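You operate a simulated robot arm through the tools that you are given. There is no shell and no other tool. Be economical: measure what you need, move in short steps, check, and stop when the job is done.

You run a simulated two-armed robot. Do the job below in one go: nothing can be reset, and whatever is moved stays where it is left.

## Task
Fetch the teal zip case and the yellow torch to the low pine unit.
Fine: they are in the drawer with the yellow knob; pass the case to the other hand on the way, lay both flat and shut the drawer.
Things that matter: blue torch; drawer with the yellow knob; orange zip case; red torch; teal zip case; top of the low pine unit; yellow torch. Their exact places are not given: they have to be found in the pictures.

The check looks at the end state, three seconds after you hand in, the way a careful person would. Anything else that was tipped, shoved, dropped, spilled or broken makes it a failure.

## Robot
Two 7-joint arms with two-finger parallel grippers on one trunk, on a base that drives. Base frame: it is fixed to the floor where the robot stands at the start and does not move with it; the origin is under the middle of the robot, x ahead of it, y to its left, z up. Units: mm, rad, N and s.
The left shoulder is at the start at [50, 158, 958], the right one opposite. With the tool pointing down near the work surface each hand reaches from about 220 to 660 mm from the robot's upright axis, wherever it stands, measured 20 degrees to its own side. Places, roughly: drawer with the yellow knob [600, 100, 700]; top of the low pine unit [700, -900, 600]. Payload 3.91 kg a hand.
The TCP of each hand is the grasp point between the finger pads, 30 mm short of the fingertips. In the tool frame z runs along the fingers and y along their closing line. The gripper opens to 110 mm. The fingers are 20 mm wide and 10 mm thick; the gripper's body (48 by 112 mm) begins 55 mm behind the TCP.
Orientation is told as [roll, pitch, yaw] about the base's x, y, z axes, in that order, counted from this pose: with the fingers straight down and closing along the base's y, the tool's x points along the base's -x, its y along +y and its z along -z.

## Interface
- The arms move only by the tool arm_command. It takes "left_increments", "right_increments" or both (then of equal length, played together; a hand with none holds still); each is text: rows parted by semicolons, each of 7 numbers parted by spaces: the shift along the tool's x, y, z in units of 20 mm (1.0 is 20 mm), then the turn, a rotation vector about the tool's x, y, z in units of 8 degrees (1.0 is 8 degrees), then the gripper command, from -1 (fully open) to 1 (shut), values between in proportion. In form: x y z wx wy wz jaw; .... A call has 1 to 20 rows; each row shifts and turns the commanded pose from where the row before left it, along the tool's axes as they then stand. A call with a number of a shift or a turn outside -1 to 1 is refused whole. Rows are played at 5 a second. More than 50 mm and 0.15 rad between two rows, or a gripper value outside its range, and nothing of the call is played. A pose out of reach is approached as far as the arm can. The call stops where the force on the tool passes 40 N (or 10 N more than at its start, if that is more) or the arm is blocked; 0.2 s more then pass. The fingers move at their own pace (about 153 mm/s each) and stop on an object; they squeeze with about 38 N. The grip force told is the motor's: it shows also when the fingers shut on nothing. Time passes only in rows, and 0.2 s behind the last, so rows that do not move let the fingers close. The reply holds the time, the measured pose of the TCP, the force on the tool along the base axes, the opening and the grip force, in the units named above and with some noise, with the torque about the TCP (base axes, N m) and any sound that the robot's microphone picked up.
- Cameras (640 x 400 px; columns grow to the right, rows downward): "scene" is now at [123.2, -17.8, 1090.3]; the picture's right is [-0.22, -0.98, 0.00], its down [-0.61, 0.14, -0.78] and it looks along [0.76, -0.17, -0.62] (base axes); focal length 214 px, centre (320, 200). "left" rides on the left gripper at [72, -17, -103] in its tool frame; the picture's right is [0.23, 0.97, 0.00], its down [-0.76, 0.18, -0.62] and it looks along [-0.61, 0.14, 0.78] (tool axes); focal length 222 px, centre (320, 200). "right" rides on the right gripper at [72, 17, -103] in its tool frame; the picture's right is [-0.23, 0.97, 0.00], its down [-0.76, -0.18, -0.62] and it looks along [-0.61, -0.14, 0.78] (tool axes); focal length 222 px, centre (320, 200).
- get_image(camera): a new picture of that camera. It takes no simulated time.
- raise_lower(by): slides the trunk up (or, below 0, down) by that many mm; the arms and the scene camera ride with it, the base frame stays. It gives what a move gives, with no picture.
- roll_base(legs): drives the robot by 1 to 6 legs, each [ahead, turn to the left] in mm and rad, along the robot's own axes; the way and the turn of a leg run together, so that a leg with both is an arc; at most 1500 mm and 3.142 rad a leg. The arms and the cameras ride along, it lands a little off, and it stops where it bumps. It gives what a move gives.
- aim_head(pan, tilt): turns the head with the scene camera to pan (to the left, within 1.396 rad either way) and tilt (down, from -0.506 to 1.204), counted from straight ahead of the robot. It gives what a move gives.
- measure_at(camera, pixels): for up to 12 pixels [column, row] of the newest picture of that camera ("zoom" is the newest enlarged one), the place [x, y, z] in the base frame of the surface seen there, good to about 2 mm. It takes no simulated time.
- zoom(camera, box): a new picture of the part [left, top, right, bottom] of that camera's present view, enlarged. It takes no simulated time.
- job_done(): hands the job in; it is judged then, once.

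Keep the steps short. Do not move on a guess: measure, check each grasp and each placing, and mend mistakes. In all there are 80 turns and 58 pictures (those below and enlarged ones count). Leave the grippers open and the arms clear of the work at the hand-in unless told otherwise, and finish with a single line.

The tools are called after "Emit:" as a command line: name --argument value ..., lists and objects as JSON in quotes. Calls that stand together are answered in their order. arm_command: Moves the arms, as the interface text tells. Its arguments: {"type":"object","properties":{"left_increments":{"type":"string"},"right_increments":{"type":"string"}},"required":[]} The other tools are called the same way: raise_lower (by) slides the trunk up or down; roll_base (legs) drives the base; aim_head (pan, tilt) turns the head that bears the scene camera; get_image (camera) takes a picture; measure_at (camera, pixels) gives the place of the surface under pixels of a picture; zoom (camera, box) takes an enlarged picture of a part of a camera's view; job_done () hands the job in.

At the start:

```text
time: 0.0
left_eef_pos: [464.5, -20.2, 885.6]
left_ee_rot: [-0.001, 0.001, 0.0]
left_contact_force: [0.0, 0.6, -0.2]
left_ft_torque: [0.03, 0.03, 0.0]
left_gripper_width: 110.0
left_gripper_force: 0.0
right_eef_pos: [305.5, -376.1, 808.0]
right_ee_rot: [0.0, 0.0, -0.001]
right_contact_force: [1.1, -0.4, -0.7]
right_ft_torque: [-0.03, -0.03, 0.01]
right_gripper_width: 109.9
right_gripper_force: 0.1
trunk travel left (down, up): [-200.0, 282.0]
robot x, y, heading: [3.2, 2.0, -0.001]
head pan, tilt: [-0.222, 0.672]
```

scene: 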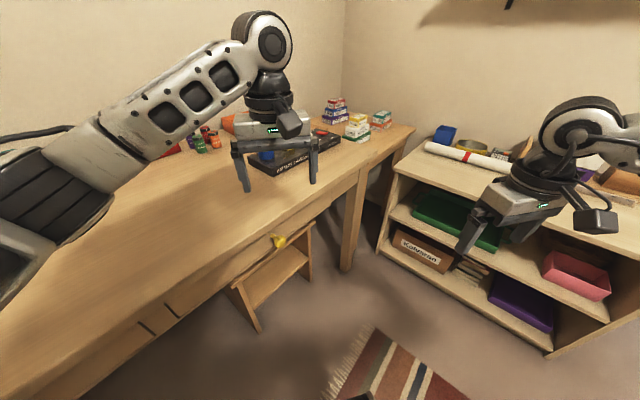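
right: 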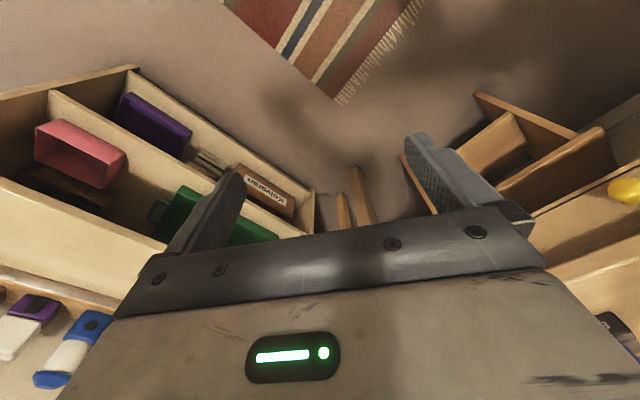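
left: 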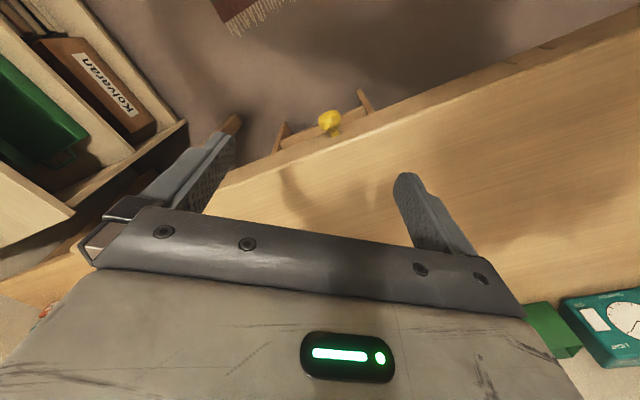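

I see the yellow knob at about (278,241) in the scene picture. I'll measure the knob, the table edges and the shelf top.

Emit:
measure_at --camera "scene" --pixels '[[278, 241], [284, 240], [300, 222], [165, 305], [150, 330], [355, 180], [240, 210], [425, 160], [470, 172], [400, 170], [300, 165], [345, 265]]'

Emit:
zoom --camera "scene" --box '[120, 180, 380, 342]'

```text
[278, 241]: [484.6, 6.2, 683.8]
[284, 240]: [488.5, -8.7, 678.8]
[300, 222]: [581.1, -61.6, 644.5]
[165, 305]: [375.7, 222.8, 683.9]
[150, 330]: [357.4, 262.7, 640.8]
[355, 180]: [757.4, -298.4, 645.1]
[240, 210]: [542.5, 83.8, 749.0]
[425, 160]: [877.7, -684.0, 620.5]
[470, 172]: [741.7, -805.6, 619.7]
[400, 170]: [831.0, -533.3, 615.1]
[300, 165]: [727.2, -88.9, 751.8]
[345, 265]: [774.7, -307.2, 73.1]
```

```text
2.46 times, centred on (250, 261) of scene
```

zoom: 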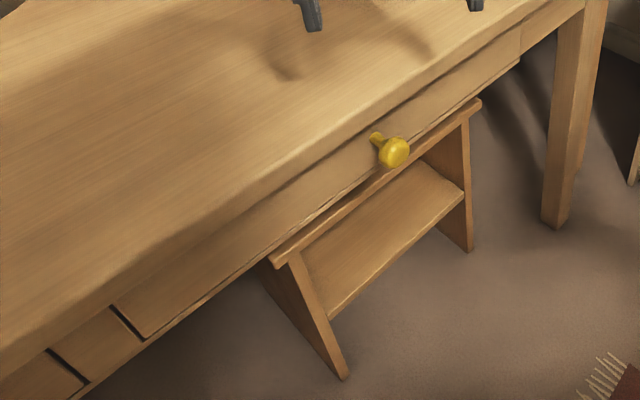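

Knob is at about (485,6,684) and the table's front edge runs slantwise. I'll turn the head toward the pine unit to see its top, and measure the drawer's edges in the zoomed picture.

Emit:
measure_at --camera "zoom" --pixels '[[376, 138], [394, 152], [400, 110], [380, 175], [140, 335], [518, 62], [200, 225], [200, 250], [470, 100], [280, 262], [350, 165], [430, 110]]'

Emit:
aim_head --pan -0.9 --tilt 0.6

Emit:
get_image --camera "scene"

```text
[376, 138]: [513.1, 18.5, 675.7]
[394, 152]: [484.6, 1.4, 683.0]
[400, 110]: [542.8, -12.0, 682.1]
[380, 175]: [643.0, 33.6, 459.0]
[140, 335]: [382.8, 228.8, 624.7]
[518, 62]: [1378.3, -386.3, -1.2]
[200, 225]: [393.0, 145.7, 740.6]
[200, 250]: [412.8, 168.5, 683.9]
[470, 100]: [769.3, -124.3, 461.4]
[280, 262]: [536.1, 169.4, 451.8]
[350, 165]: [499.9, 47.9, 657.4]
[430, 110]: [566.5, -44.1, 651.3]
```

```text
time: 1.1
left_eef_pos: [464.8, -20.4, 885.7]
left_ee_rot: [0.0, 0.0, 0.001]
left_contact_force: [-0.3, 0.6, 0.7]
left_ft_torque: [-0.02, 0.03, -0.02]
left_gripper_width: 109.8
left_gripper_force: 0.0
right_eef_pos: [304.6, -376.1, 808.2]
right_ee_rot: [0.0, 0.001, 0.0]
right_contact_force: [0.3, 0.1, -0.8]
right_ft_torque: [0.01, 0.01, 0.01]
right_gripper_width: 110.0
right_gripper_force: 0.1
trunk travel left (down, up): [-200.0, 282.0]
robot x, y, heading: [-3.0, 2.9, 0.001]
head pan, tilt: [-0.901, 0.6]
```

```text
53 pictures are left
```

scene: 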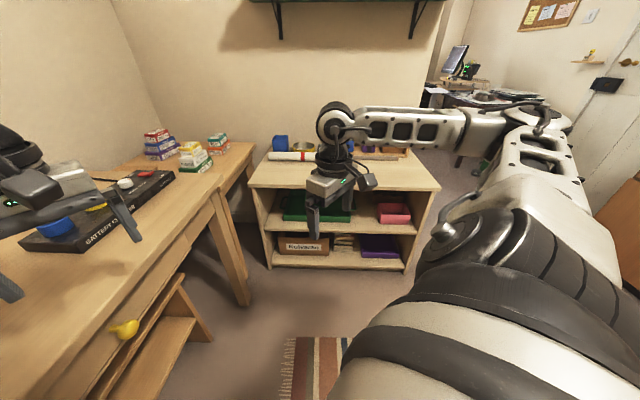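

The drawer face is flat at about 433 mm along the inward normal (0.81,0.586), and the tabletop overhangs it by about 30 mm. Now I'll measure the pine unit and zoom on its top.

Emit:
measure_at --camera "scene" --pixels '[[250, 186], [438, 188], [268, 155], [290, 170], [400, 175], [420, 165], [300, 155], [395, 155], [440, 205], [290, 186], [370, 188], [250, 150]]'

Emit:
zoom --camera "scene" --box '[230, 120, 450, 257]'

Emit:
zoom --camera "right" --box '[0, 200, 320, 400]'

```text
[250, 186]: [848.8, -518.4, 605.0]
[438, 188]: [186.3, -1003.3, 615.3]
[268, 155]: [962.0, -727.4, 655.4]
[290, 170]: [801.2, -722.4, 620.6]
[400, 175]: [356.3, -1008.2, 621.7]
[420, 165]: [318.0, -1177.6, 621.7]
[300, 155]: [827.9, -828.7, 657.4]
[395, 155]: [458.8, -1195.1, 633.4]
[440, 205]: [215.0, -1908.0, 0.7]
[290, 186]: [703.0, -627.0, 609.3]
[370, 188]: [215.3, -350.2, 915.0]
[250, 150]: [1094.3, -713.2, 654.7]
```

```text
2.91 times, centred on (340, 188) of scene
```

zoom: 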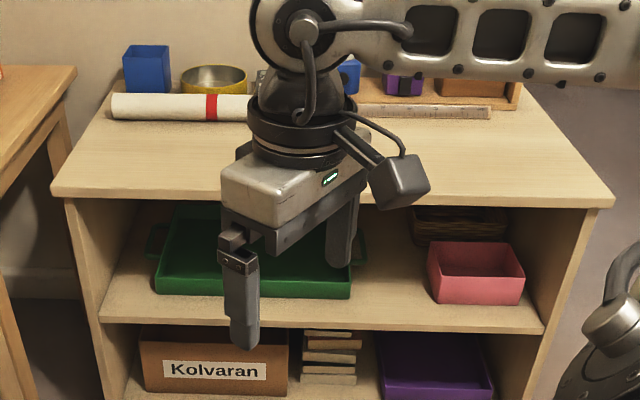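

```text
2.00 times, centred on (160, 300) of right
```

zoom: 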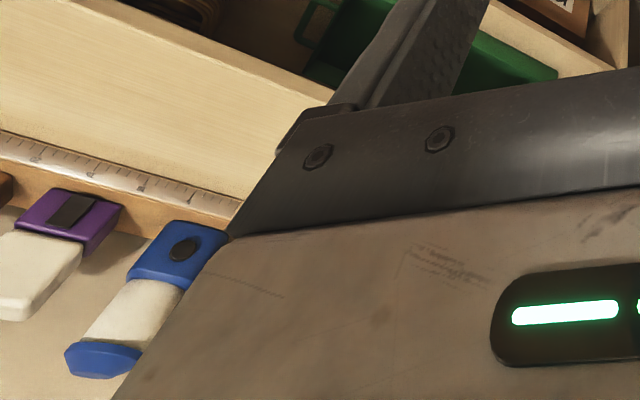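

The unit top is at z≈621, its front edge parallel to heading -0.945 normal, and it is clear in front of the roll and ruler. I'll drive to about (11,-339) facing the drawer squarely (heading 0.626), which leaves room to open it.

Emit:
roll_base --legs '[[0, -1.54], [340, 0], [0, 2.166]]'

Emit:
aim_head --pan 0.0 --tilt 0.75

Emit:
get_image --camera "scene"

```text
time: 12.2
left_eef_pos: [397.7, -94.2, 885.1]
left_ee_rot: [-0.001, 0.001, 0.602]
left_contact_force: [-0.1, -0.1, -0.2]
left_ft_torque: [0.0, -0.01, 0.03]
left_gripper_width: 109.9
left_gripper_force: 0.2
right_eef_pos: [467.5, -478.3, 808.5]
right_ee_rot: [0.001, 0.001, 0.6]
right_contact_force: [-0.8, 0.5, 0.1]
right_ft_torque: [0.01, 0.0, 0.02]
right_gripper_width: 110.1
right_gripper_force: 0.0
trunk travel left (down, up): [-200.0, 282.0]
robot x, y, heading: [1.7, -338.8, 0.607]
head pan, tilt: [-0.901, 0.6]
```

```text
time: 13.4
left_eef_pos: [398.1, -92.7, 885.2]
left_ee_rot: [0.0, 0.0, 0.601]
left_contact_force: [-0.1, -0.5, 0.2]
left_ft_torque: [0.01, 0.02, 0.02]
left_gripper_width: 109.8
left_gripper_force: 0.0
right_eef_pos: [466.8, -477.1, 808.3]
right_ee_rot: [0.0, -0.001, 0.601]
right_contact_force: [0.5, -0.3, 0.1]
right_ft_torque: [0.0, -0.01, -0.02]
right_gripper_width: 110.2
right_gripper_force: 0.1
trunk travel left (down, up): [-200.0, 282.0]
robot x, y, heading: [4.8, -338.5, 0.6]
head pan, tilt: [0.0, 0.75]
```

```text
50 pictures are left
```

scene: 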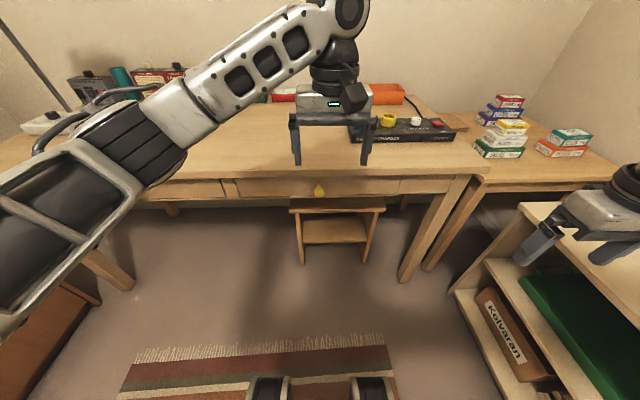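

I now face the drawer; the knob is at (319,188). Measuring it and the tabletop edge precisely.

Emit:
zoom --camera "scene" --box '[224, 150, 416, 270]'

Emit:
measure_at --camera "zoom" --pixels '[[317, 124], [317, 135], [310, 115], [45, 122], [578, 130], [250, 140], [400, 140], [400, 92], [250, 92], [400, 108], [250, 108], [327, 128]]'

```text
3.33 times, centred on (320, 210) of scene
```

zoom: 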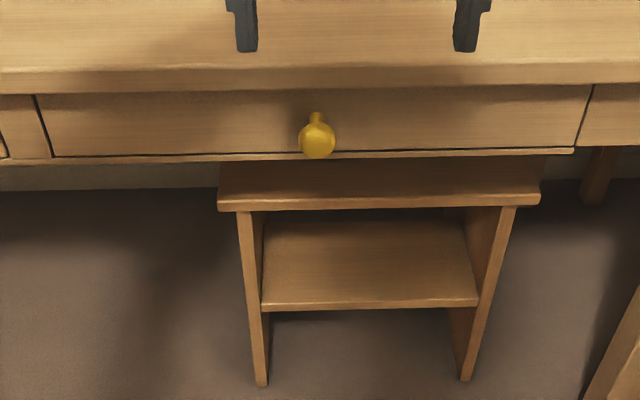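

```text
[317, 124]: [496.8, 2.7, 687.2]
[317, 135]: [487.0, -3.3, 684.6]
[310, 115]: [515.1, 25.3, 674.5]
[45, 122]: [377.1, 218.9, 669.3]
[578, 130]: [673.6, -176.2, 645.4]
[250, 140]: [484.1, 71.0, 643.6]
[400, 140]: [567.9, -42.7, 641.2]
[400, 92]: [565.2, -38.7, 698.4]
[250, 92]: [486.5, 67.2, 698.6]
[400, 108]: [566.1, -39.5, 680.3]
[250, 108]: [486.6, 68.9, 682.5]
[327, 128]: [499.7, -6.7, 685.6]
```

The knob's centre lies at u≈400 (along normal (0.8,0.6)), v≈-295, z≈682; the tabletop edge is at u≈402. I'll lower the left hand in front of the table and pitch it 45° toward the knob, stopping about 90 mm short.

Emit:
arm_command --left_increments "-0.5 0.3 1 0 0 -0.304 -1; -0.5 0.3 1 0 0 0 -1; -0.5 0.3 1 0 0 0 -1; -0.4 0 1 0 0 0 -1; 0 0 1 0 0 0 -1; 0 0 1 0 0 0 -1; 0 0 1 0 0 0 -1; 0 0 1 0 0 0 -1; 0 0 1 0 0 0 -1; 0 0 0.75 0 0 0 -1; 0 0 0 0 -0.9375 0 -1; 0 0 0 0 -0.9375 0 -1; 0 0 0 0 -0.9375 0 -1; 0 0 0 0 -0.9375 0 -1; 0 0 0 0 -0.9375 0 -1; 0 0 0 0 -0.9375 0 -1; 0 0 0 0 0 0 -1"

Emit:
get_image --camera "left"

```text
time: 17.1
left_eef_pos: [417.8, -56.6, 690.9]
left_ee_rot: [0.0, -0.788, 0.645]
left_contact_force: [0.1, -0.3, 0.5]
left_ft_torque: [-0.01, -0.02, 0.02]
left_gripper_width: 109.8
left_gripper_force: 0.0
right_eef_pos: [466.5, -477.3, 808.3]
right_ee_rot: [0.0, 0.0, 0.601]
right_contact_force: [0.3, 0.4, -0.4]
right_ft_torque: [0.0, 0.0, -0.02]
right_gripper_width: 109.9
right_gripper_force: 0.1
trunk travel left (down, up): [-200.0, 282.0]
robot x, y, heading: [5.3, -340.0, 0.602]
head pan, tilt: [0.0, 0.75]
```

```text
48 pictures are left
```

left: 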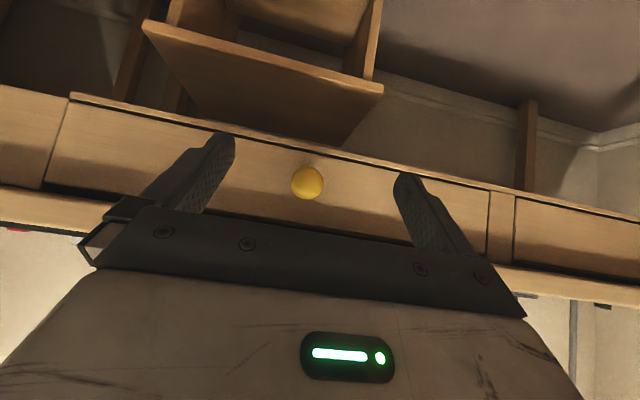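

The knob sits between the fingers in the left view. Advancing 92 mm horizontally and closing on it.

Emit:
arm_command --left_increments "-0.8125 0 0.8125 0 0 0 -1; -0.8125 0 0.8125 0 0 0 -1; -0.8125 0 0.8125 0 0 0 -1; -0.8125 0 0.8125 0 0 0 -1; 0 0 0 0 0 0 -1; 0 0 0 0 0 0 1; 0 0 0 0 0 0 1; 0 0 0 0 0 0 1; 0 0 0 0 0 0 1"

Emit:
get_image --camera "left"

```text
time: 19.1
left_eef_pos: [492.0, -2.2, 690.2]
left_ee_rot: [0.001, -0.786, 0.641]
left_contact_force: [1.9, -1.6, -0.9]
left_ft_torque: [-0.14, -0.02, -0.38]
left_gripper_width: 33.8
left_gripper_force: 45.6
right_eef_pos: [467.5, -477.2, 807.0]
right_ee_rot: [0.001, 0.001, 0.6]
right_contact_force: [-0.7, -0.2, 0.6]
right_ft_torque: [-0.02, 0.01, -0.04]
right_gripper_width: 110.1
right_gripper_force: 0.0
trunk travel left (down, up): [-200.0, 282.0]
robot x, y, heading: [4.9, -342.4, 0.595]
head pan, tilt: [0.0, 0.75]
```

```text
47 pictures are left
```

left: 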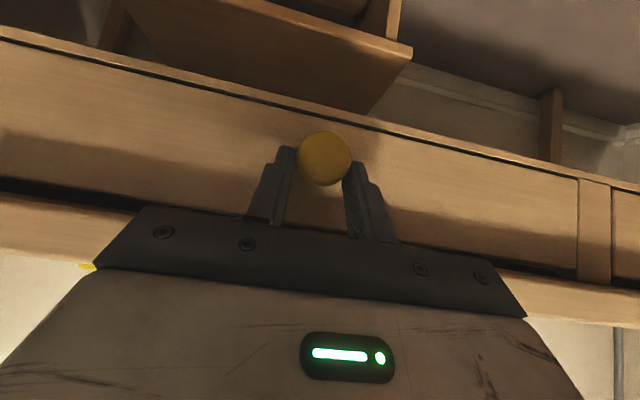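

The knob is held (33.8 mm). Pulling straight back gently.

Emit:
arm_command --left_increments "0.3 0 -0.3 0 0 0 1; 0.5 0 -0.5 0 0 0 1; 0.5 0 -0.5 0 0 0 1; 0.5 0 -0.5 0 0 0 1; 0.5 0 -0.5 0 0 0 1; 0.5 0 -0.5 0 0 0 1; 0.5 0 -0.5 0 0 0 1; 0.5 0 -0.5 0 0 0 1; 0.5 0 -0.5 0 0 0 1; 0.5 0 -0.5 0 0 0 1; 0.5 0 -0.5 0 0 0 1; 0.5 0 -0.5 0 0 0 1; 0.5 0 -0.5 0 0 0 1; 0.5 0 -0.5 0 0 0 1; 0.3 0 -0.3 0 0 0 1"

Emit:
get_image --camera "scene"

```text
time: 21.3
left_eef_pos: [386.1, -78.1, 692.2]
left_ee_rot: [0.012, -0.79, 0.625]
left_contact_force: [3.3, -6.1, -13.2]
left_ft_torque: [-0.01, -0.89, -0.45]
left_gripper_width: 33.4
left_gripper_force: 45.0
right_eef_pos: [466.9, -477.5, 808.1]
right_ee_rot: [0.0, -0.001, 0.599]
right_contact_force: [0.3, 0.6, 0.4]
right_ft_torque: [-0.03, 0.01, -0.03]
right_gripper_width: 109.9
right_gripper_force: 0.0
trunk travel left (down, up): [-200.0, 282.0]
robot x, y, heading: [4.4, -338.6, 0.597]
head pan, tilt: [0.0, 0.75]
stopped in row 11 (left hand): the force on the tool passed its limit at 51 N (the readings are from after the stop); the commanded pose is now the measured one
```

```text
46 pictures are left
```

scene: 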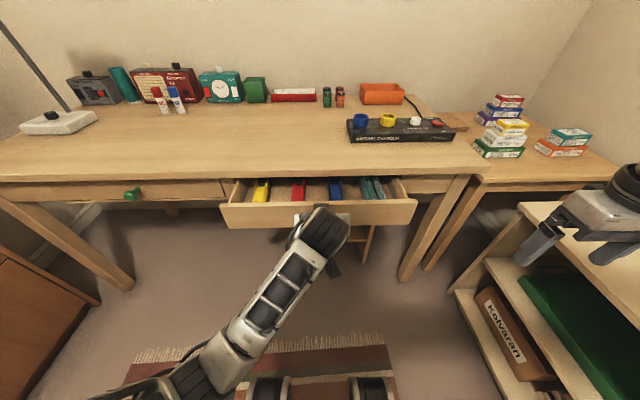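

The drawer came 130 mm and then the force limit tripped. I can see yellow, red, blue and teal items inside. Zooming in to look.

Emit:
zoom --camera "scene" --box '[212, 160, 428, 295]'

Emit:
measure_at --camera "zoom" --pixels '[[140, 85], [150, 60], [255, 85], [365, 85], [440, 85], [470, 85], [500, 85], [200, 100], [90, 60], [30, 128], [580, 120], [300, 140]]'

```text
2.96 times, centred on (320, 228) of scene
```

zoom: 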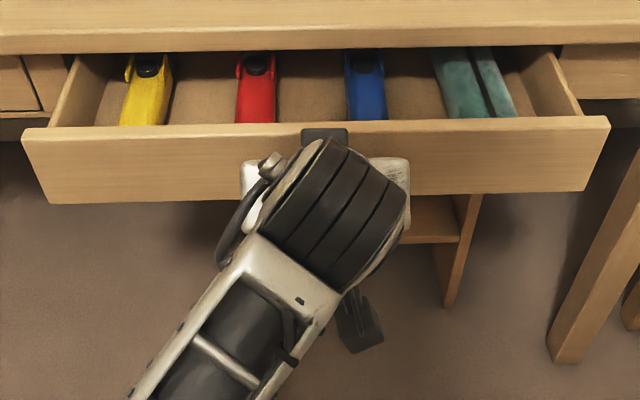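

```text
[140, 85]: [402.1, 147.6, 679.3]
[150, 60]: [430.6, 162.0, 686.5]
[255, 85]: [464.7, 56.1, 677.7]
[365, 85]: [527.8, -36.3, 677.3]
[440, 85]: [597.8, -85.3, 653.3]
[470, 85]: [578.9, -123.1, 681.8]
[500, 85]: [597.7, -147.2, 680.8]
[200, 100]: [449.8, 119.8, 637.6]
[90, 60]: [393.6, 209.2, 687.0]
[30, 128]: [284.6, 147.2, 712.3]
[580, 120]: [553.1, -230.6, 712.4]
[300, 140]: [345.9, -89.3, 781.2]
```

It might be friction/inertia rather than an end stop. I'll try a slower pull, a bit more.

Emit:
arm_command --left_increments "0.2 0 -0.2 0 0 0 1; 0.2 0 -0.2 0 0 0 1; 0.2 0 -0.2 0 0 0 1; 0.2 0 -0.2 0 0 0 1; 0.2 0 -0.2 0 0 0 1; 0.2 0 -0.2 0 0 0 1"

```text
time: 21.7
left_eef_pos: [385.6, -79.7, 691.6]
left_ee_rot: [0.022, -0.789, 0.613]
left_contact_force: [2.8, -7.4, -11.8]
left_ft_torque: [0.18, -0.87, 0.14]
left_gripper_width: 33.5
left_gripper_force: 44.9
right_eef_pos: [468.1, -479.3, 807.8]
right_ee_rot: [-0.001, 0.0, 0.597]
right_contact_force: [-0.1, 0.3, -0.7]
right_ft_torque: [0.01, 0.0, 0.03]
right_gripper_width: 110.0
right_gripper_force: 0.1
trunk travel left (down, up): [-200.0, 282.0]
robot x, y, heading: [5.5, -344.0, 0.6]
head pan, tilt: [0.0, 0.75]
stopped in row 2 (left hand): the force on the tool passed its limit at 45 N (the readings are from after the stop); the commanded pose is now the measured one
```

Blocked again, with a sideways/vertical load on the hand. I'll push in about 20 mm, open to relax the grip, straighten the yaw, re-grip and pull once more to tell a jam from an end stop.

Emit:
arm_command --left_increments "-0.35 0 0.35 0 0 0 1; -0.35 0 0.35 0 0 0 1; 0 0 0 0 0 0 -0.2; 0 0 0 0 0 0 -0.2; 0.15 0 0.15 0.1 0 -0.2 -0.2; 0 0 0 0 0 0 -0.2; 0 0 0 0 0 0 1; 0 0 0 0 0 0 1; 0 0 0 0 0 0 1"

Emit:
get_image --camera "left"

```text
time: 23.4
left_eef_pos: [404.9, -65.2, 692.6]
left_ee_rot: [-0.007, -0.812, 0.627]
left_contact_force: [6.0, -6.7, -4.7]
left_ft_torque: [-0.49, -0.4, -0.33]
left_gripper_width: 33.8
left_gripper_force: 45.3
right_eef_pos: [468.2, -481.6, 809.0]
right_ee_rot: [-0.002, 0.002, 0.596]
right_contact_force: [-0.1, 0.6, -0.1]
right_ft_torque: [-0.03, 0.02, 0.02]
right_gripper_width: 109.9
right_gripper_force: 0.0
trunk travel left (down, up): [-200.0, 282.0]
robot x, y, heading: [2.5, -338.4, 0.598]
head pan, tilt: [0.0, 0.75]
stopped in row 8 (left hand): the force on the tool passed its limit at 46 N (the readings are from after the stop); the commanded pose is now the measured one
```

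```text
44 pictures are left
```

left: 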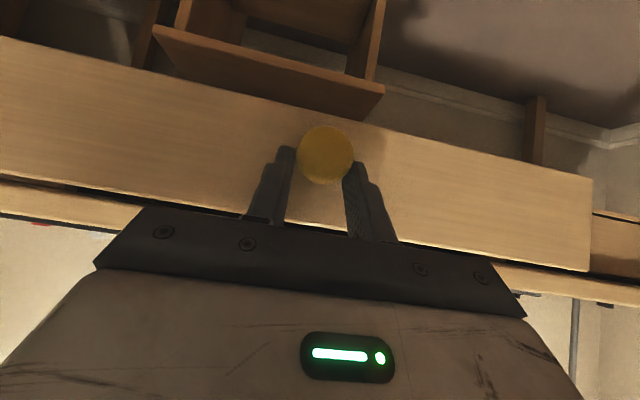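

Re-gripped. Pulling again slowly.

Emit:
arm_command --left_increments "0.28 0 -0.296 0 0 0 1; 0.28 0 -0.296 0 0 0 1; 0.28 0 -0.296 0 0 0 1; 0.28 0 -0.296 0 0 0 1; 0.28 0 -0.296 0 0 0 1; 0.28 0 -0.296 0 0 0 1; 0.28 0 -0.296 0 0 0 1; 0.28 0 -0.296 0 0 0 1; 0.28 0 -0.296 0 0 0 1"

Emit:
zoom --camera "scene" --box '[212, 160, 428, 295]'

```text
time: 23.8
left_eef_pos: [403.0, -67.0, 690.4]
left_ee_rot: [-0.001, -0.812, 0.62]
left_contact_force: [2.2, -4.8, -10.5]
left_ft_torque: [0.05, -0.84, -0.09]
left_gripper_width: 33.6
left_gripper_force: 44.9
right_eef_pos: [467.5, -483.7, 808.7]
right_ee_rot: [-0.005, 0.001, 0.594]
right_contact_force: [-1.2, -0.6, -0.1]
right_ft_torque: [0.02, -0.02, -0.01]
right_gripper_width: 110.0
right_gripper_force: 0.1
trunk travel left (down, up): [-200.0, 282.0]
robot x, y, heading: [1.2, -340.3, 0.595]
head pan, tilt: [0.0, 0.75]
stopped in row 2 (left hand): the force on the tool passed its limit at 47 N (the readings are from after the stop); the commanded pose is now the measured one
```

```text
2.96 times, centred on (320, 228) of scene
```

zoom: 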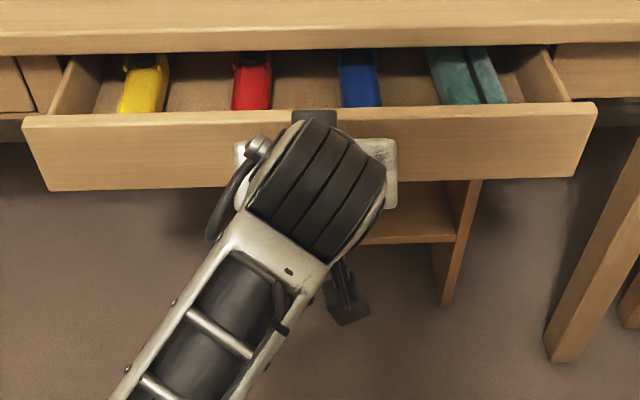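

Blocked even 20 mm further in, while the hand drifts in yaw and z: this looks like the arm's fold limit, not the drawer. I'll test by keeping hold and backing the base up a little (40 mm).

Emit:
roll_base --legs '[[-40, 0]]'

```text
time: 24.7
left_eef_pos: [371.6, -90.5, 691.0]
left_ee_rot: [-0.002, -0.812, 0.615]
left_contact_force: [12.5, -18.8, -14.7]
left_ft_torque: [-0.13, 0.03, 0.08]
left_gripper_width: 33.6
left_gripper_force: 45.2
right_eef_pos: [435.4, -505.1, 807.6]
right_ee_rot: [-0.001, 0.001, 0.593]
right_contact_force: [-1.3, 0.0, 0.1]
right_ft_torque: [-0.01, -0.01, 0.0]
right_gripper_width: 109.9
right_gripper_force: 0.0
trunk travel left (down, up): [-200.0, 282.0]
robot x, y, heading: [-32.5, -366.2, 0.595]
head pan, tilt: [0.0, 0.75]
```

The drawer slid out freely with the base (39 mm), so it was the arm's limit. The hand carries a 22 N sideways load, so I'll ease it 5 mm to the right, then back up another 60 mm.

Emit:
arm_command --left_increments "0 -0.25 0.05 0 0 0 1; 0 0 0 0 0 0 1"

Emit:
roll_base --legs '[[-60, 0]]'

Emit:
zoom --camera "scene" --box '[200, 140, 440, 290]'

```text
time: 25.3
left_eef_pos: [372.9, -88.5, 691.0]
left_ee_rot: [0.017, -0.823, 0.601]
left_contact_force: [10.1, -17.3, 19.8]
left_ft_torque: [-1.06, 0.22, -0.12]
left_gripper_width: 34.0
left_gripper_force: 45.2
right_eef_pos: [434.2, -505.1, 807.8]
right_ee_rot: [-0.004, 0.0, 0.591]
right_contact_force: [-1.0, 0.3, 0.2]
right_ft_torque: [-0.01, 0.03, -0.01]
right_gripper_width: 110.2
right_gripper_force: 0.0
trunk travel left (down, up): [-200.0, 282.0]
robot x, y, heading: [-32.8, -364.0, 0.59]
head pan, tilt: [0.0, 0.75]
```

```text
time: 26.2
left_eef_pos: [324.2, -124.6, 690.9]
left_ee_rot: [0.016, -0.825, 0.594]
left_contact_force: [17.3, -28.4, 12.7]
left_ft_torque: [-0.3, -0.65, -0.06]
left_gripper_width: 33.9
left_gripper_force: 45.5
right_eef_pos: [385.2, -539.3, 808.1]
right_ee_rot: [0.0, -0.002, 0.595]
right_contact_force: [0.3, -0.6, 0.4]
right_ft_torque: [0.0, 0.03, 0.04]
right_gripper_width: 110.1
right_gripper_force: 0.0
trunk travel left (down, up): [-200.0, 282.0]
robot x, y, heading: [-77.8, -397.2, 0.593]
head pan, tilt: [0.0, 0.75]
```

```text
2.67 times, centred on (320, 215) of scene
```

zoom: 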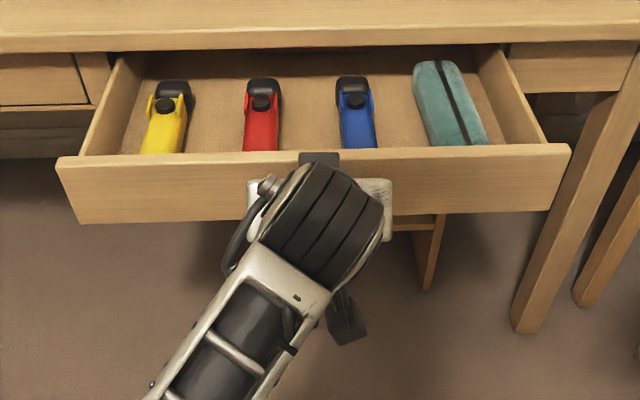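

The drawer is open about 208 mm and all items are in view: yellow, red, blue torches and the teal case, left to right. I'll release the knob and back the base off so the fingers clear it.

Emit:
arm_command --left_increments "0 0 0 0 0 0 -1; 0 0 0 0 0 0 -1; 0 0 0 0 0 0 -1"

Emit:
roll_base --legs '[[-90, 0]]'

Emit:
get_image --camera "scene"

```text
time: 27.0
left_eef_pos: [324.7, -122.7, 690.3]
left_ee_rot: [0.016, -0.824, 0.596]
left_contact_force: [-0.3, 0.4, -0.1]
left_ft_torque: [0.0, 0.01, -0.02]
left_gripper_width: 109.9
left_gripper_force: 0.1
right_eef_pos: [384.3, -538.5, 807.4]
right_ee_rot: [-0.004, 0.002, 0.593]
right_contact_force: [-0.1, 0.4, 0.1]
right_ft_torque: [-0.02, -0.03, -0.04]
right_gripper_width: 109.9
right_gripper_force: 0.1
trunk travel left (down, up): [-200.0, 282.0]
robot x, y, heading: [-76.8, -397.7, 0.597]
head pan, tilt: [0.0, 0.75]
```

```text
time: 28.1
left_eef_pos: [251.5, -172.3, 689.4]
left_ee_rot: [0.016, -0.826, 0.595]
left_contact_force: [0.6, 0.5, 0.3]
left_ft_torque: [-0.02, -0.01, 0.04]
left_gripper_width: 110.0
left_gripper_force: 0.1
right_eef_pos: [310.5, -587.9, 808.0]
right_ee_rot: [-0.003, 0.002, 0.591]
right_contact_force: [-0.6, -0.2, 0.0]
right_ft_torque: [0.01, 0.01, 0.04]
right_gripper_width: 110.3
right_gripper_force: 0.1
trunk travel left (down, up): [-200.0, 282.0]
robot x, y, heading: [-152.6, -447.0, 0.591]
head pan, tilt: [0.0, 0.75]
```

```text
41 pictures are left
```

scene: 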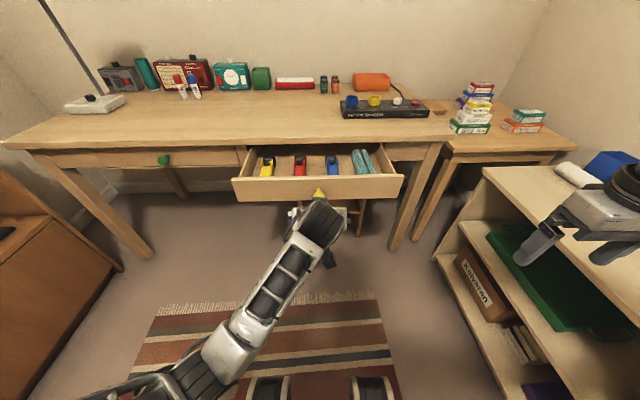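

Clear of the knob. I'll raise the left hand and turn it back to fingers-down, then zoom and measure the drawer's contents.

Emit:
arm_command --left_increments "-0.735 0 -0.678 0 0 0 -1; -0.735 0 -0.678 0 0 0 -1; -0.735 0 -0.678 0 0 0 -1; -0.735 0 -0.678 0 0 0 -1; -0.735 0 -0.678 0 0 0 -1; -0.735 0 -0.678 0 0 0 -1; -0.735 0 -0.678 0 0 0 -1; -0.735 0 -0.678 0 0 0 -1; -0.735 0 -0.678 0 0 0 -1; 0 0 0 0 0.9865 0 -1; 0 0 0 0 0.9865 0 -1; 0 0 0 0 0.9865 0 -1; 0 0 0 0 0.9865 0 -1; 0 0 0 0 0.9865 0 -1; 0 0 0 0 0.9865 0 -1; 0 0 0 0 0 -0.35 -1; 0 0 0 0 0 0 -1"

Emit:
zoom --camera "scene" --box '[225, 135, 417, 255]'

```text
time: 31.7
left_eef_pos: [305.8, -145.4, 805.8]
left_ee_rot: [0.01, 0.001, 0.656]
left_contact_force: [-0.8, 0.0, -0.9]
left_ft_torque: [0.0, -0.01, 0.0]
left_gripper_width: 110.0
left_gripper_force: 0.1
left hand out of reach, approached as far as the arm can: row 10, 11, 12, 13, 14
right_eef_pos: [310.1, -589.2, 807.8]
right_ee_rot: [-0.003, 0.0, 0.591]
right_contact_force: [0.4, 0.6, 0.3]
right_ft_torque: [-0.03, 0.0, 0.06]
right_gripper_width: 109.6
right_gripper_force: 0.1
trunk travel left (down, up): [-200.0, 282.0]
robot x, y, heading: [-151.5, -452.5, 0.591]
head pan, tilt: [0.0, 0.75]
```

```text
3.33 times, centred on (321, 195) of scene
```

zoom: 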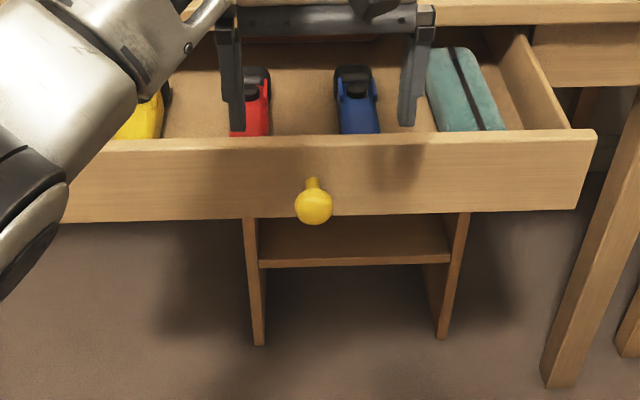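

The hand is vertical at z 806. I'll lift it and draw it back, then reposition the base nearer and a bit to the right, so the left hand can reach both items (right hand receives the case).

Emit:
arm_command --left_increments "0.6 0 -1 -0.07 0 0 -1; 1 0.5 -1 0 0 0 -1; 1 0.5 -1 0 0 0.1 -1; 1 0.5 -1 0 0 0 -1; 1 0.5 -0.5 0 0 0 -1; 1 0.5 0 0 0 0 -1; 1 0 0 0 0 0 -1"

Emit:
roll_base --legs '[[0, -0.353], [253, 0], [0, 0.405]]'

Emit:
get_image --camera "scene"

```text
time: 33.3
left_eef_pos: [173.6, -185.9, 897.4]
left_ee_rot: [0.021, 0.0, 0.64]
left_contact_force: [-0.7, 0.1, -0.3]
left_ft_torque: [-0.01, -0.01, 0.01]
left_gripper_width: 109.9
left_gripper_force: 0.2
right_eef_pos: [311.4, -588.5, 808.2]
right_ee_rot: [-0.004, 0.002, 0.589]
right_contact_force: [0.0, 0.0, 0.2]
right_ft_torque: [0.01, -0.02, 0.04]
right_gripper_width: 110.1
right_gripper_force: 0.1
trunk travel left (down, up): [-200.0, 282.0]
robot x, y, heading: [-154.8, -445.1, 0.596]
head pan, tilt: [0.0, 0.75]
```

```text
time: 37.5
left_eef_pos: [407.4, -115.4, 897.3]
left_ee_rot: [0.021, 0.002, 0.681]
left_contact_force: [-0.1, 0.4, -0.4]
left_ft_torque: [0.0, 0.0, 0.01]
left_gripper_width: 110.0
left_gripper_force: 0.1
right_eef_pos: [561.0, -512.1, 808.6]
right_ee_rot: [-0.003, 0.004, 0.631]
right_contact_force: [0.0, -0.8, -0.3]
right_ft_torque: [0.01, 0.03, 0.04]
right_gripper_width: 110.0
right_gripper_force: 0.1
trunk travel left (down, up): [-200.0, 282.0]
robot x, y, heading: [92.2, -389.0, 0.63]
head pan, tilt: [0.0, 0.75]
```

```text
39 pictures are left
```

scene: 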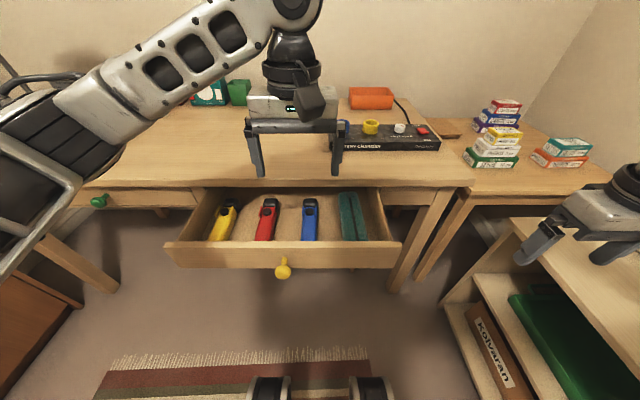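

Good view of the drawer. Zooming to measure the yellow torch and the teal case.

Emit:
zoom --camera "scene" --box '[160, 170, 416, 330]'

Emit:
measure_at --camera "zoom" --pixels '[[130, 172], [145, 140], [165, 95], [170, 78], [160, 130], [128, 130], [453, 60], [463, 170], [480, 60], [502, 172], [490, 110], [453, 110]]'

```text
2.50 times, centred on (288, 250) of scene
```

zoom: 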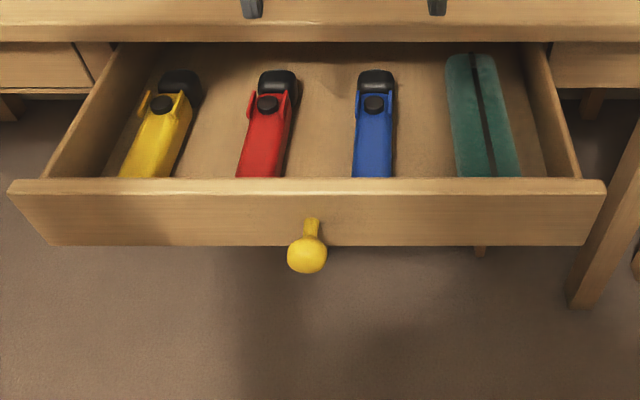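

```text
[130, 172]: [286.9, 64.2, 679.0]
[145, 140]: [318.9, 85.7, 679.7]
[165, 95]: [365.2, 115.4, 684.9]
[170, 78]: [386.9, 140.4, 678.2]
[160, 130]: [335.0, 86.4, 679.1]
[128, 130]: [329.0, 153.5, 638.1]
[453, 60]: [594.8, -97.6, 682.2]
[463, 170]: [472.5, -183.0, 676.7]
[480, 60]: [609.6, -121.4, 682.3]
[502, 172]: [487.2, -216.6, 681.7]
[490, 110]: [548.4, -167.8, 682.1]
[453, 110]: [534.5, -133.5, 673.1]
```

In table coordinates: case spans v≈-430…-485, u≈245…420, z 637–682; torch is around v≈-133, u≈250…400. The left hand will take the case near its near end (u≈282), so the right can later take the far end. First I hover above it and look.

Emit:
arm_command --left_increments "-0.25 -1 0.85 0.15 0 0.27 -1; -0.25 -1 1 0 0 0 -1; -0.25 -1 1 0 0 0 -1; -0.25 -1 1 0 0 0 -1; -0.25 -1 1 0 0 0 -1; 0 -1 1 0 0 0 -1; 0 0 1 0 0 0 -1; 0 0 0 0 0 0 -1"

Emit:
get_image --camera "left"

Emit:
get_image --camera "scene"

```text
time: 39.3
left_eef_pos: [497.3, -195.3, 759.1]
left_ee_rot: [-0.003, 0.002, 0.642]
left_contact_force: [-0.7, 0.2, -1.3]
left_ft_torque: [-0.02, 0.01, 0.01]
left_gripper_width: 110.0
left_gripper_force: 0.1
right_eef_pos: [560.2, -513.0, 808.4]
right_ee_rot: [-0.005, 0.002, 0.63]
right_contact_force: [0.3, -0.6, -0.4]
right_ft_torque: [0.01, 0.0, -0.02]
right_gripper_width: 110.2
right_gripper_force: 0.1
trunk travel left (down, up): [-200.0, 282.0]
robot x, y, heading: [93.8, -391.0, 0.631]
head pan, tilt: [0.0, 0.75]
```

```text
37 pictures are left
```

left: 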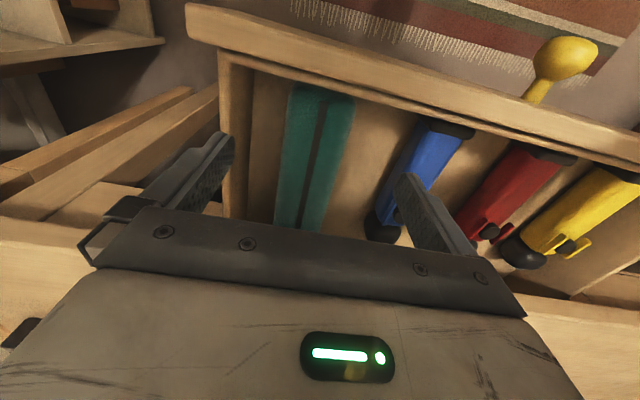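

```text
36 pictures are left
```

scene: 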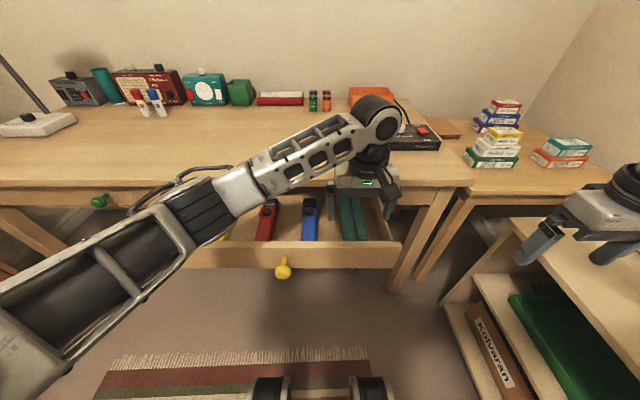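

In the left view the case lies between the fingers, its near end at the top (320,90). Measuring its edges and the yellow torch.

Emit:
measure_at --camera "left" --pixels '[[292, 100], [350, 105], [320, 92], [283, 150], [345, 150], [278, 215], [325, 215], [240, 150], [555, 190], [600, 215], [620, 180], [545, 240]]'

```text
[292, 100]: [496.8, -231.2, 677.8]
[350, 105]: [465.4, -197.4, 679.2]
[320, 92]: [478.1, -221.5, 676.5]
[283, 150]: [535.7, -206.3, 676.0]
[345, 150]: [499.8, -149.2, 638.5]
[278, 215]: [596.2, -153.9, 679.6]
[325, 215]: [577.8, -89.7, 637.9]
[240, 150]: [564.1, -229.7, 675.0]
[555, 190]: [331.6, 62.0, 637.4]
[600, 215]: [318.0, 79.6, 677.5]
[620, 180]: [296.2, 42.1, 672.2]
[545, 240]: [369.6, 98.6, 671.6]
```

The case is aligned with u, centre v≈-458, near end u≈248. The drawer's right wall is at v≈-522, so I narrow the jaw to about 78 mm, shift 3 mm, descend to z≈671 and close.

Emit:
arm_command --left_increments "0 -0.17 0 0 0 0 -0.42; 0 0 0 0 0 0 -0.42; 0 0 1 0 0 0 -0.42; 0 0 1 0 0 0 -0.42; 0 0 1 0 0 0 -0.42; 0 0 0.9 0 0 0 -0.42; 0 0 0.5 0 0 0 -0.42; 0 0 0 0 0 0 -0.42; 0 0 0 0 0 0 1; 0 0 0 0 0 0 1; 0 0 0 0 0 0 1; 0 0 0 0 0 0 1"

Emit:
get_image --camera "left"

```text
time: 41.9
left_eef_pos: [500.2, -197.7, 673.0]
left_ee_rot: [0.001, 0.001, 0.643]
left_contact_force: [-0.1, 0.1, 0.8]
left_ft_torque: [-0.05, 0.06, 0.01]
left_gripper_width: 57.4
left_gripper_force: 37.3
right_eef_pos: [561.4, -513.3, 807.4]
right_ee_rot: [-0.003, 0.002, 0.63]
right_contact_force: [-0.5, 0.2, 0.6]
right_ft_torque: [-0.02, 0.02, 0.01]
right_gripper_width: 110.0
right_gripper_force: 0.0
trunk travel left (down, up): [-200.0, 282.0]
robot x, y, heading: [92.5, -388.0, 0.63]
head pan, tilt: [0.0, 0.75]
```

```text
35 pictures are left
```

left: 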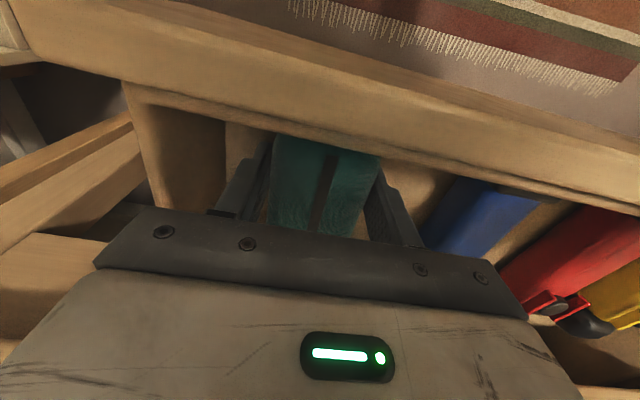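

Gripped (57.4 mm). But the case's far end (u≈422) is under the tabletop overhang (edge u≈402, underside ≈724), so I'll tip its near end up about 26° pivoting on the far end before drawing it out.

Emit:
arm_command --left_increments "-0.245 0 -0.9 0 0.8125 0 1; -0.245 0 -0.785 0 0.8125 0 1; -0.245 0 -0.785 0 0.8125 0 1; -0.245 0 -0.785 0 0.8125 0 1; 0 0 0 0 0 0 1"

Emit:
zoom --camera "scene" --box '[240, 80, 480, 230]'

Emit:
get_image --camera "left"

```text
time: 43.1
left_eef_pos: [511.8, -175.7, 734.2]
left_ee_rot: [-0.005, 0.456, 0.635]
left_contact_force: [1.9, -4.4, 7.3]
left_ft_torque: [0.48, -0.98, -0.62]
left_gripper_width: 57.6
left_gripper_force: 38.1
left hand out of reach, approached as far as the arm can: row 4
right_eef_pos: [559.9, -513.5, 808.5]
right_ee_rot: [-0.003, 0.001, 0.63]
right_contact_force: [0.3, -0.4, 0.6]
right_ft_torque: [0.01, -0.02, 0.0]
right_gripper_width: 110.0
right_gripper_force: 0.1
trunk travel left (down, up): [-200.0, 282.0]
robot x, y, heading: [92.7, -390.2, 0.632]
head pan, tilt: [0.0, 0.75]
```

```text
2.67 times, centred on (360, 155) of scene
```

zoom: 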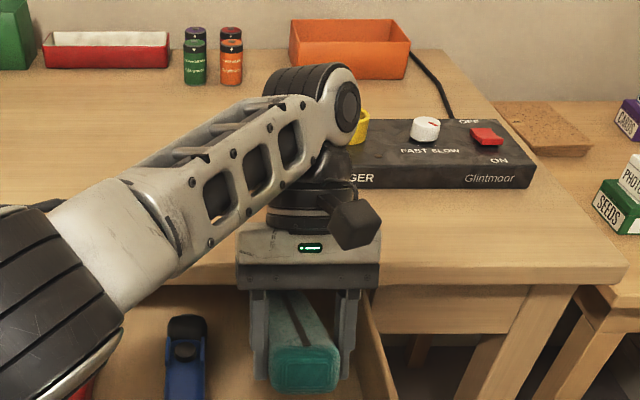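

```text
33 pictures are left
```

left: 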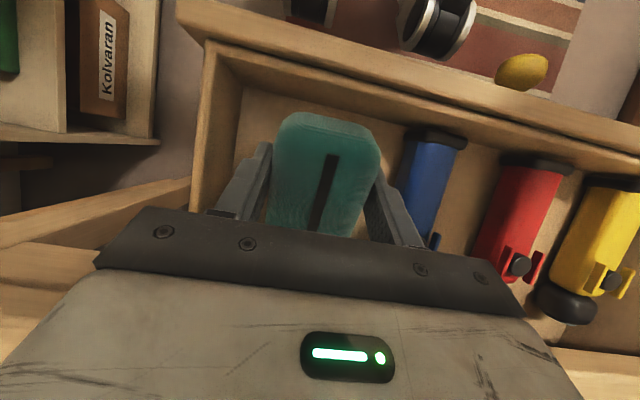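

The near end is up and clear of the drawer front, far end still below the overhang. Drawing it back along its own slope 70 mm.

Emit:
arm_command --left_increments "0.5 0 0 0 0 0 1; 0.5 0 0 0 0 0 1; 0.5 0 0 0 0 0 1; 0.5 0 0 0 0 0 1; 0.5 0 0 0 0 0 1; 0.5 0 0 0 0 0 1; 0.5 0 0 0 0 0 1; 0 0 0 0 0 0 1"

Emit:
zoom --camera "scene" --box '[200, 100, 456, 260]'

```text
time: 44.9
left_eef_pos: [462.0, -212.2, 762.7]
left_ee_rot: [0.001, 0.456, 0.642]
left_contact_force: [-0.6, 0.7, -0.5]
left_ft_torque: [0.0, 0.06, 0.0]
left_gripper_width: 57.6
left_gripper_force: 38.0
right_eef_pos: [560.7, -511.7, 808.1]
right_ee_rot: [-0.003, 0.002, 0.629]
right_contact_force: [0.6, 0.1, 0.2]
right_ft_torque: [0.0, -0.02, -0.01]
right_gripper_width: 110.1
right_gripper_force: 0.0
trunk travel left (down, up): [-200.0, 282.0]
robot x, y, heading: [90.9, -388.5, 0.629]
head pan, tilt: [0.0, 0.75]
```

```text
2.50 times, centred on (328, 180) of scene
```

zoom: 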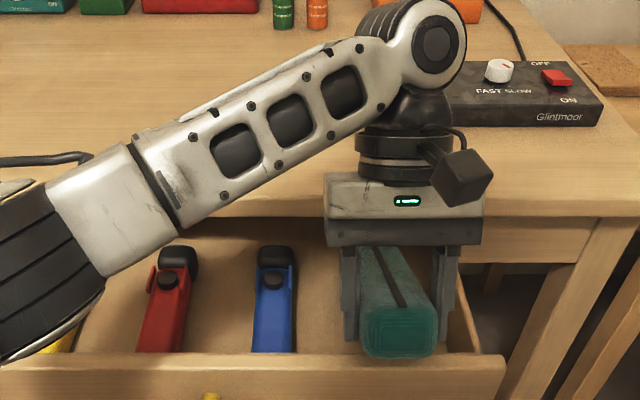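

Free of contacts and of the overhang. Lifting 120 mm, levelling the case, and moving it a bit to the left.

Emit:
arm_command --left_increments "0.66 0 -0.79 0 0 0 1; 0.66 0 -0.79 0 0 0 1; 0.66 0 -0.79 0 0 0 1; 0.66 0 -0.79 0 0 0 1; 0.66 0 -0.79 0 0 0 1; 0.44 0.5 -0.898 0 0 0 1; 0 0.5 0 0 -0.8125 0 1; 0 0.5 0 0 -0.8125 0 1; 0 0.5 0 0 -0.8125 0 1; 0 0.5 0 0 -0.8125 0 1; 0 0 0 0 0 0 1"

Emit:
get_image --camera "scene"

```text
time: 47.3
left_eef_pos: [413.2, -186.0, 882.2]
left_ee_rot: [-0.001, 0.003, 0.642]
left_contact_force: [0.2, -0.2, -1.0]
left_ft_torque: [-0.05, 0.07, 0.03]
left_gripper_width: 57.5
left_gripper_force: 38.0
right_eef_pos: [561.1, -512.2, 808.8]
right_ee_rot: [-0.002, 0.002, 0.63]
right_contact_force: [0.4, 0.1, 0.6]
right_ft_torque: [0.0, 0.0, -0.01]
right_gripper_width: 109.6
right_gripper_force: 0.0
trunk travel left (down, up): [-200.0, 282.0]
robot x, y, heading: [93.5, -388.4, 0.633]
head pan, tilt: [0.0, 0.75]
```

```text
31 pictures are left
```

scene: 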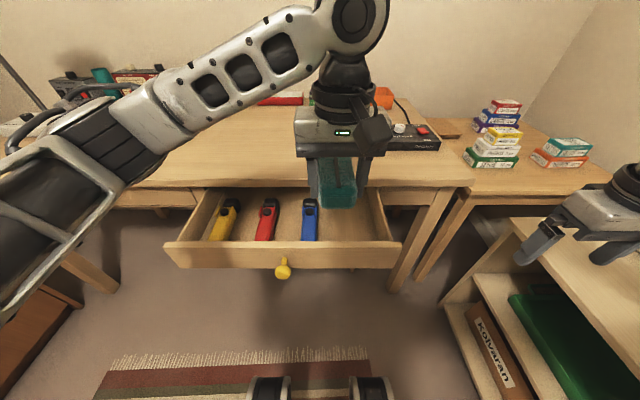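

The case is level and held at (413,-186,882). Now I'll yaw the left hand -90° and the right hand +90° together, so the case's far end points to the right hand.

Emit:
arm_command --left_increments "0 0 0 0 0 0.9375 1; 0 0 0 0 0 0.9375 1; 0 0 0 0 0 0.9375 1; 0 0 0 0 0 0.9375 1; 0 0 0 0 0 0.9375 1; 0 0 0 0 0 0.9375 1; 0 0 0 0 0 0.9375 1; 0 0 0 0 0 0.9375 1; 0 0 0 0 0 0.9375 1; 0 0 0 0 0 0.9375 1; 0 0 0 0 0 0.9375 1; 0 0 0 0 0 0.9375 1; 0 0 0 0 0 0 1" --right_increments "0 0 -0.3 0 0 -0.9375 -1; 0 0 -0.3 0 0 -0.9375 -1; 0 0 -0.3 0 0 -0.9375 -1; 0 0 -0.3 0 0 -0.9375 -1; 0 0 -0.3 0 0 -0.9375 -1; 0 0 -0.3 0 0 -0.9375 -1; 0 0 -0.3 0 0 -0.9375 -1; 0 0 -0.3 0 0 -0.9375 -1; 0 0 -0.3 0 0 -0.9375 -1; 0 0 -0.3 0 0 -0.9375 -1; 0 0 -0.3 0 0 -0.9375 -1; 0 0 -0.3 0 0 -0.9375 -1; 0 0 0 0 0 0 -1"

Emit:
get_image --camera "scene"

```text
time: 50.1
left_eef_pos: [413.2, -186.8, 881.9]
left_ee_rot: [-0.004, -0.001, -0.93]
left_contact_force: [0.5, 0.0, -0.7]
left_ft_torque: [0.01, 0.02, -0.04]
left_gripper_width: 57.5
left_gripper_force: 38.2
right_eef_pos: [409.6, -458.2, 911.9]
right_ee_rot: [0.002, -0.016, 1.947]
right_contact_force: [0.5, -0.5, 0.7]
right_ft_torque: [-0.03, -0.03, -0.01]
right_gripper_width: 110.1
right_gripper_force: 0.1
right hand out of reach, approached as far as the arm can: row 4, 5, 6, 7, 8, 9, 10, 11, 12
trunk travel left (down, up): [-200.0, 282.0]
robot x, y, heading: [91.4, -386.9, 0.625]
head pan, tilt: [0.0, 0.75]
```

```text
30 pictures are left
```

scene: 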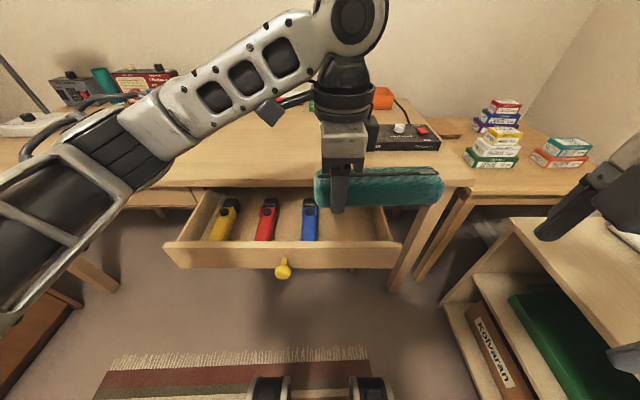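

Left is turned as wanted: the case spans v -363…-537 at u≈218. The right hand lagged (too close to the body), so I move it forward, finish its yaw and lean it 20° outward, still well to the right of the case.

Emit:
arm_command --right_increments "-0.274 -1 0 0 0 0 -1; -0.274 -1 0 0 0 0 -1; -0.274 -1 0 0 0 0 -1; -0.274 -1 0 0 0 0 -1; -0.274 -1 0 0 0 0 -1; -0.274 -1 0 0 0 0 -1; -0.274 -1 0 0 0 0 -1; -0.274 -1 0 0 0 0 -1; 0 0 0 0 0 -0.955 -1; 0 0 0 0 0 -0.955 -1; 0 0 0 0 -0.833 0 -1; 0 0 0 0 -0.833 0 -1; 0 0 0 0 -0.833 0 -1; 0 0 0 0 0 0 -1"

Emit:
get_image --camera "right"

Emit:
get_image --camera "scene"

```text
time: 52.0
left_eef_pos: [411.5, -179.6, 881.9]
left_ee_rot: [-0.003, 0.021, -0.923]
left_contact_force: [-0.3, 2.1, -1.9]
left_ft_torque: [0.07, 0.07, 0.09]
left_gripper_width: 57.6
left_gripper_force: 37.8
right_eef_pos: [446.7, -337.1, 909.2]
right_ee_rot: [-0.005, 0.007, 1.972]
right_contact_force: [0.6, -2.3, 0.3]
right_ft_torque: [-0.05, -0.05, -0.17]
right_gripper_width: 110.2
right_gripper_force: 0.0
right hand out of reach, approached as far as the arm can: row 1, 2, 3, 4, 5, 6, 7, 8, 9
trunk travel left (down, up): [-200.0, 282.0]
robot x, y, heading: [87.5, -386.5, 0.625]
head pan, tilt: [0.0, 0.75]
stopped in row 9 (right hand): the force on the tool passed its limit at 56 N (the readings are from after the stop); the commanded pose is now the measured one
```

```text
29 pictures are left
```

right: 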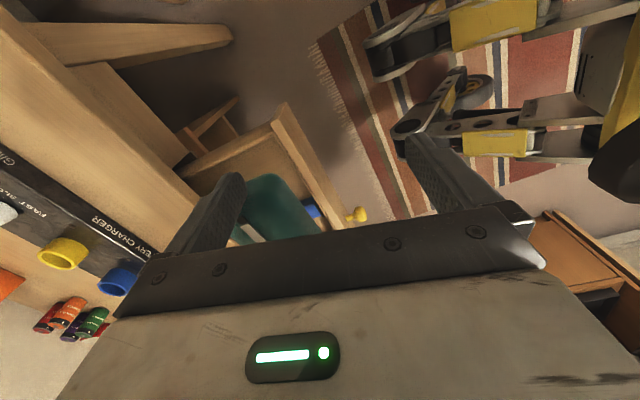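

```text
28 pictures are left
```

scene: 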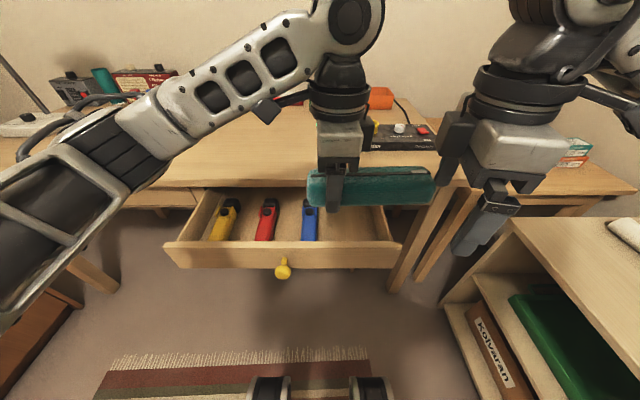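

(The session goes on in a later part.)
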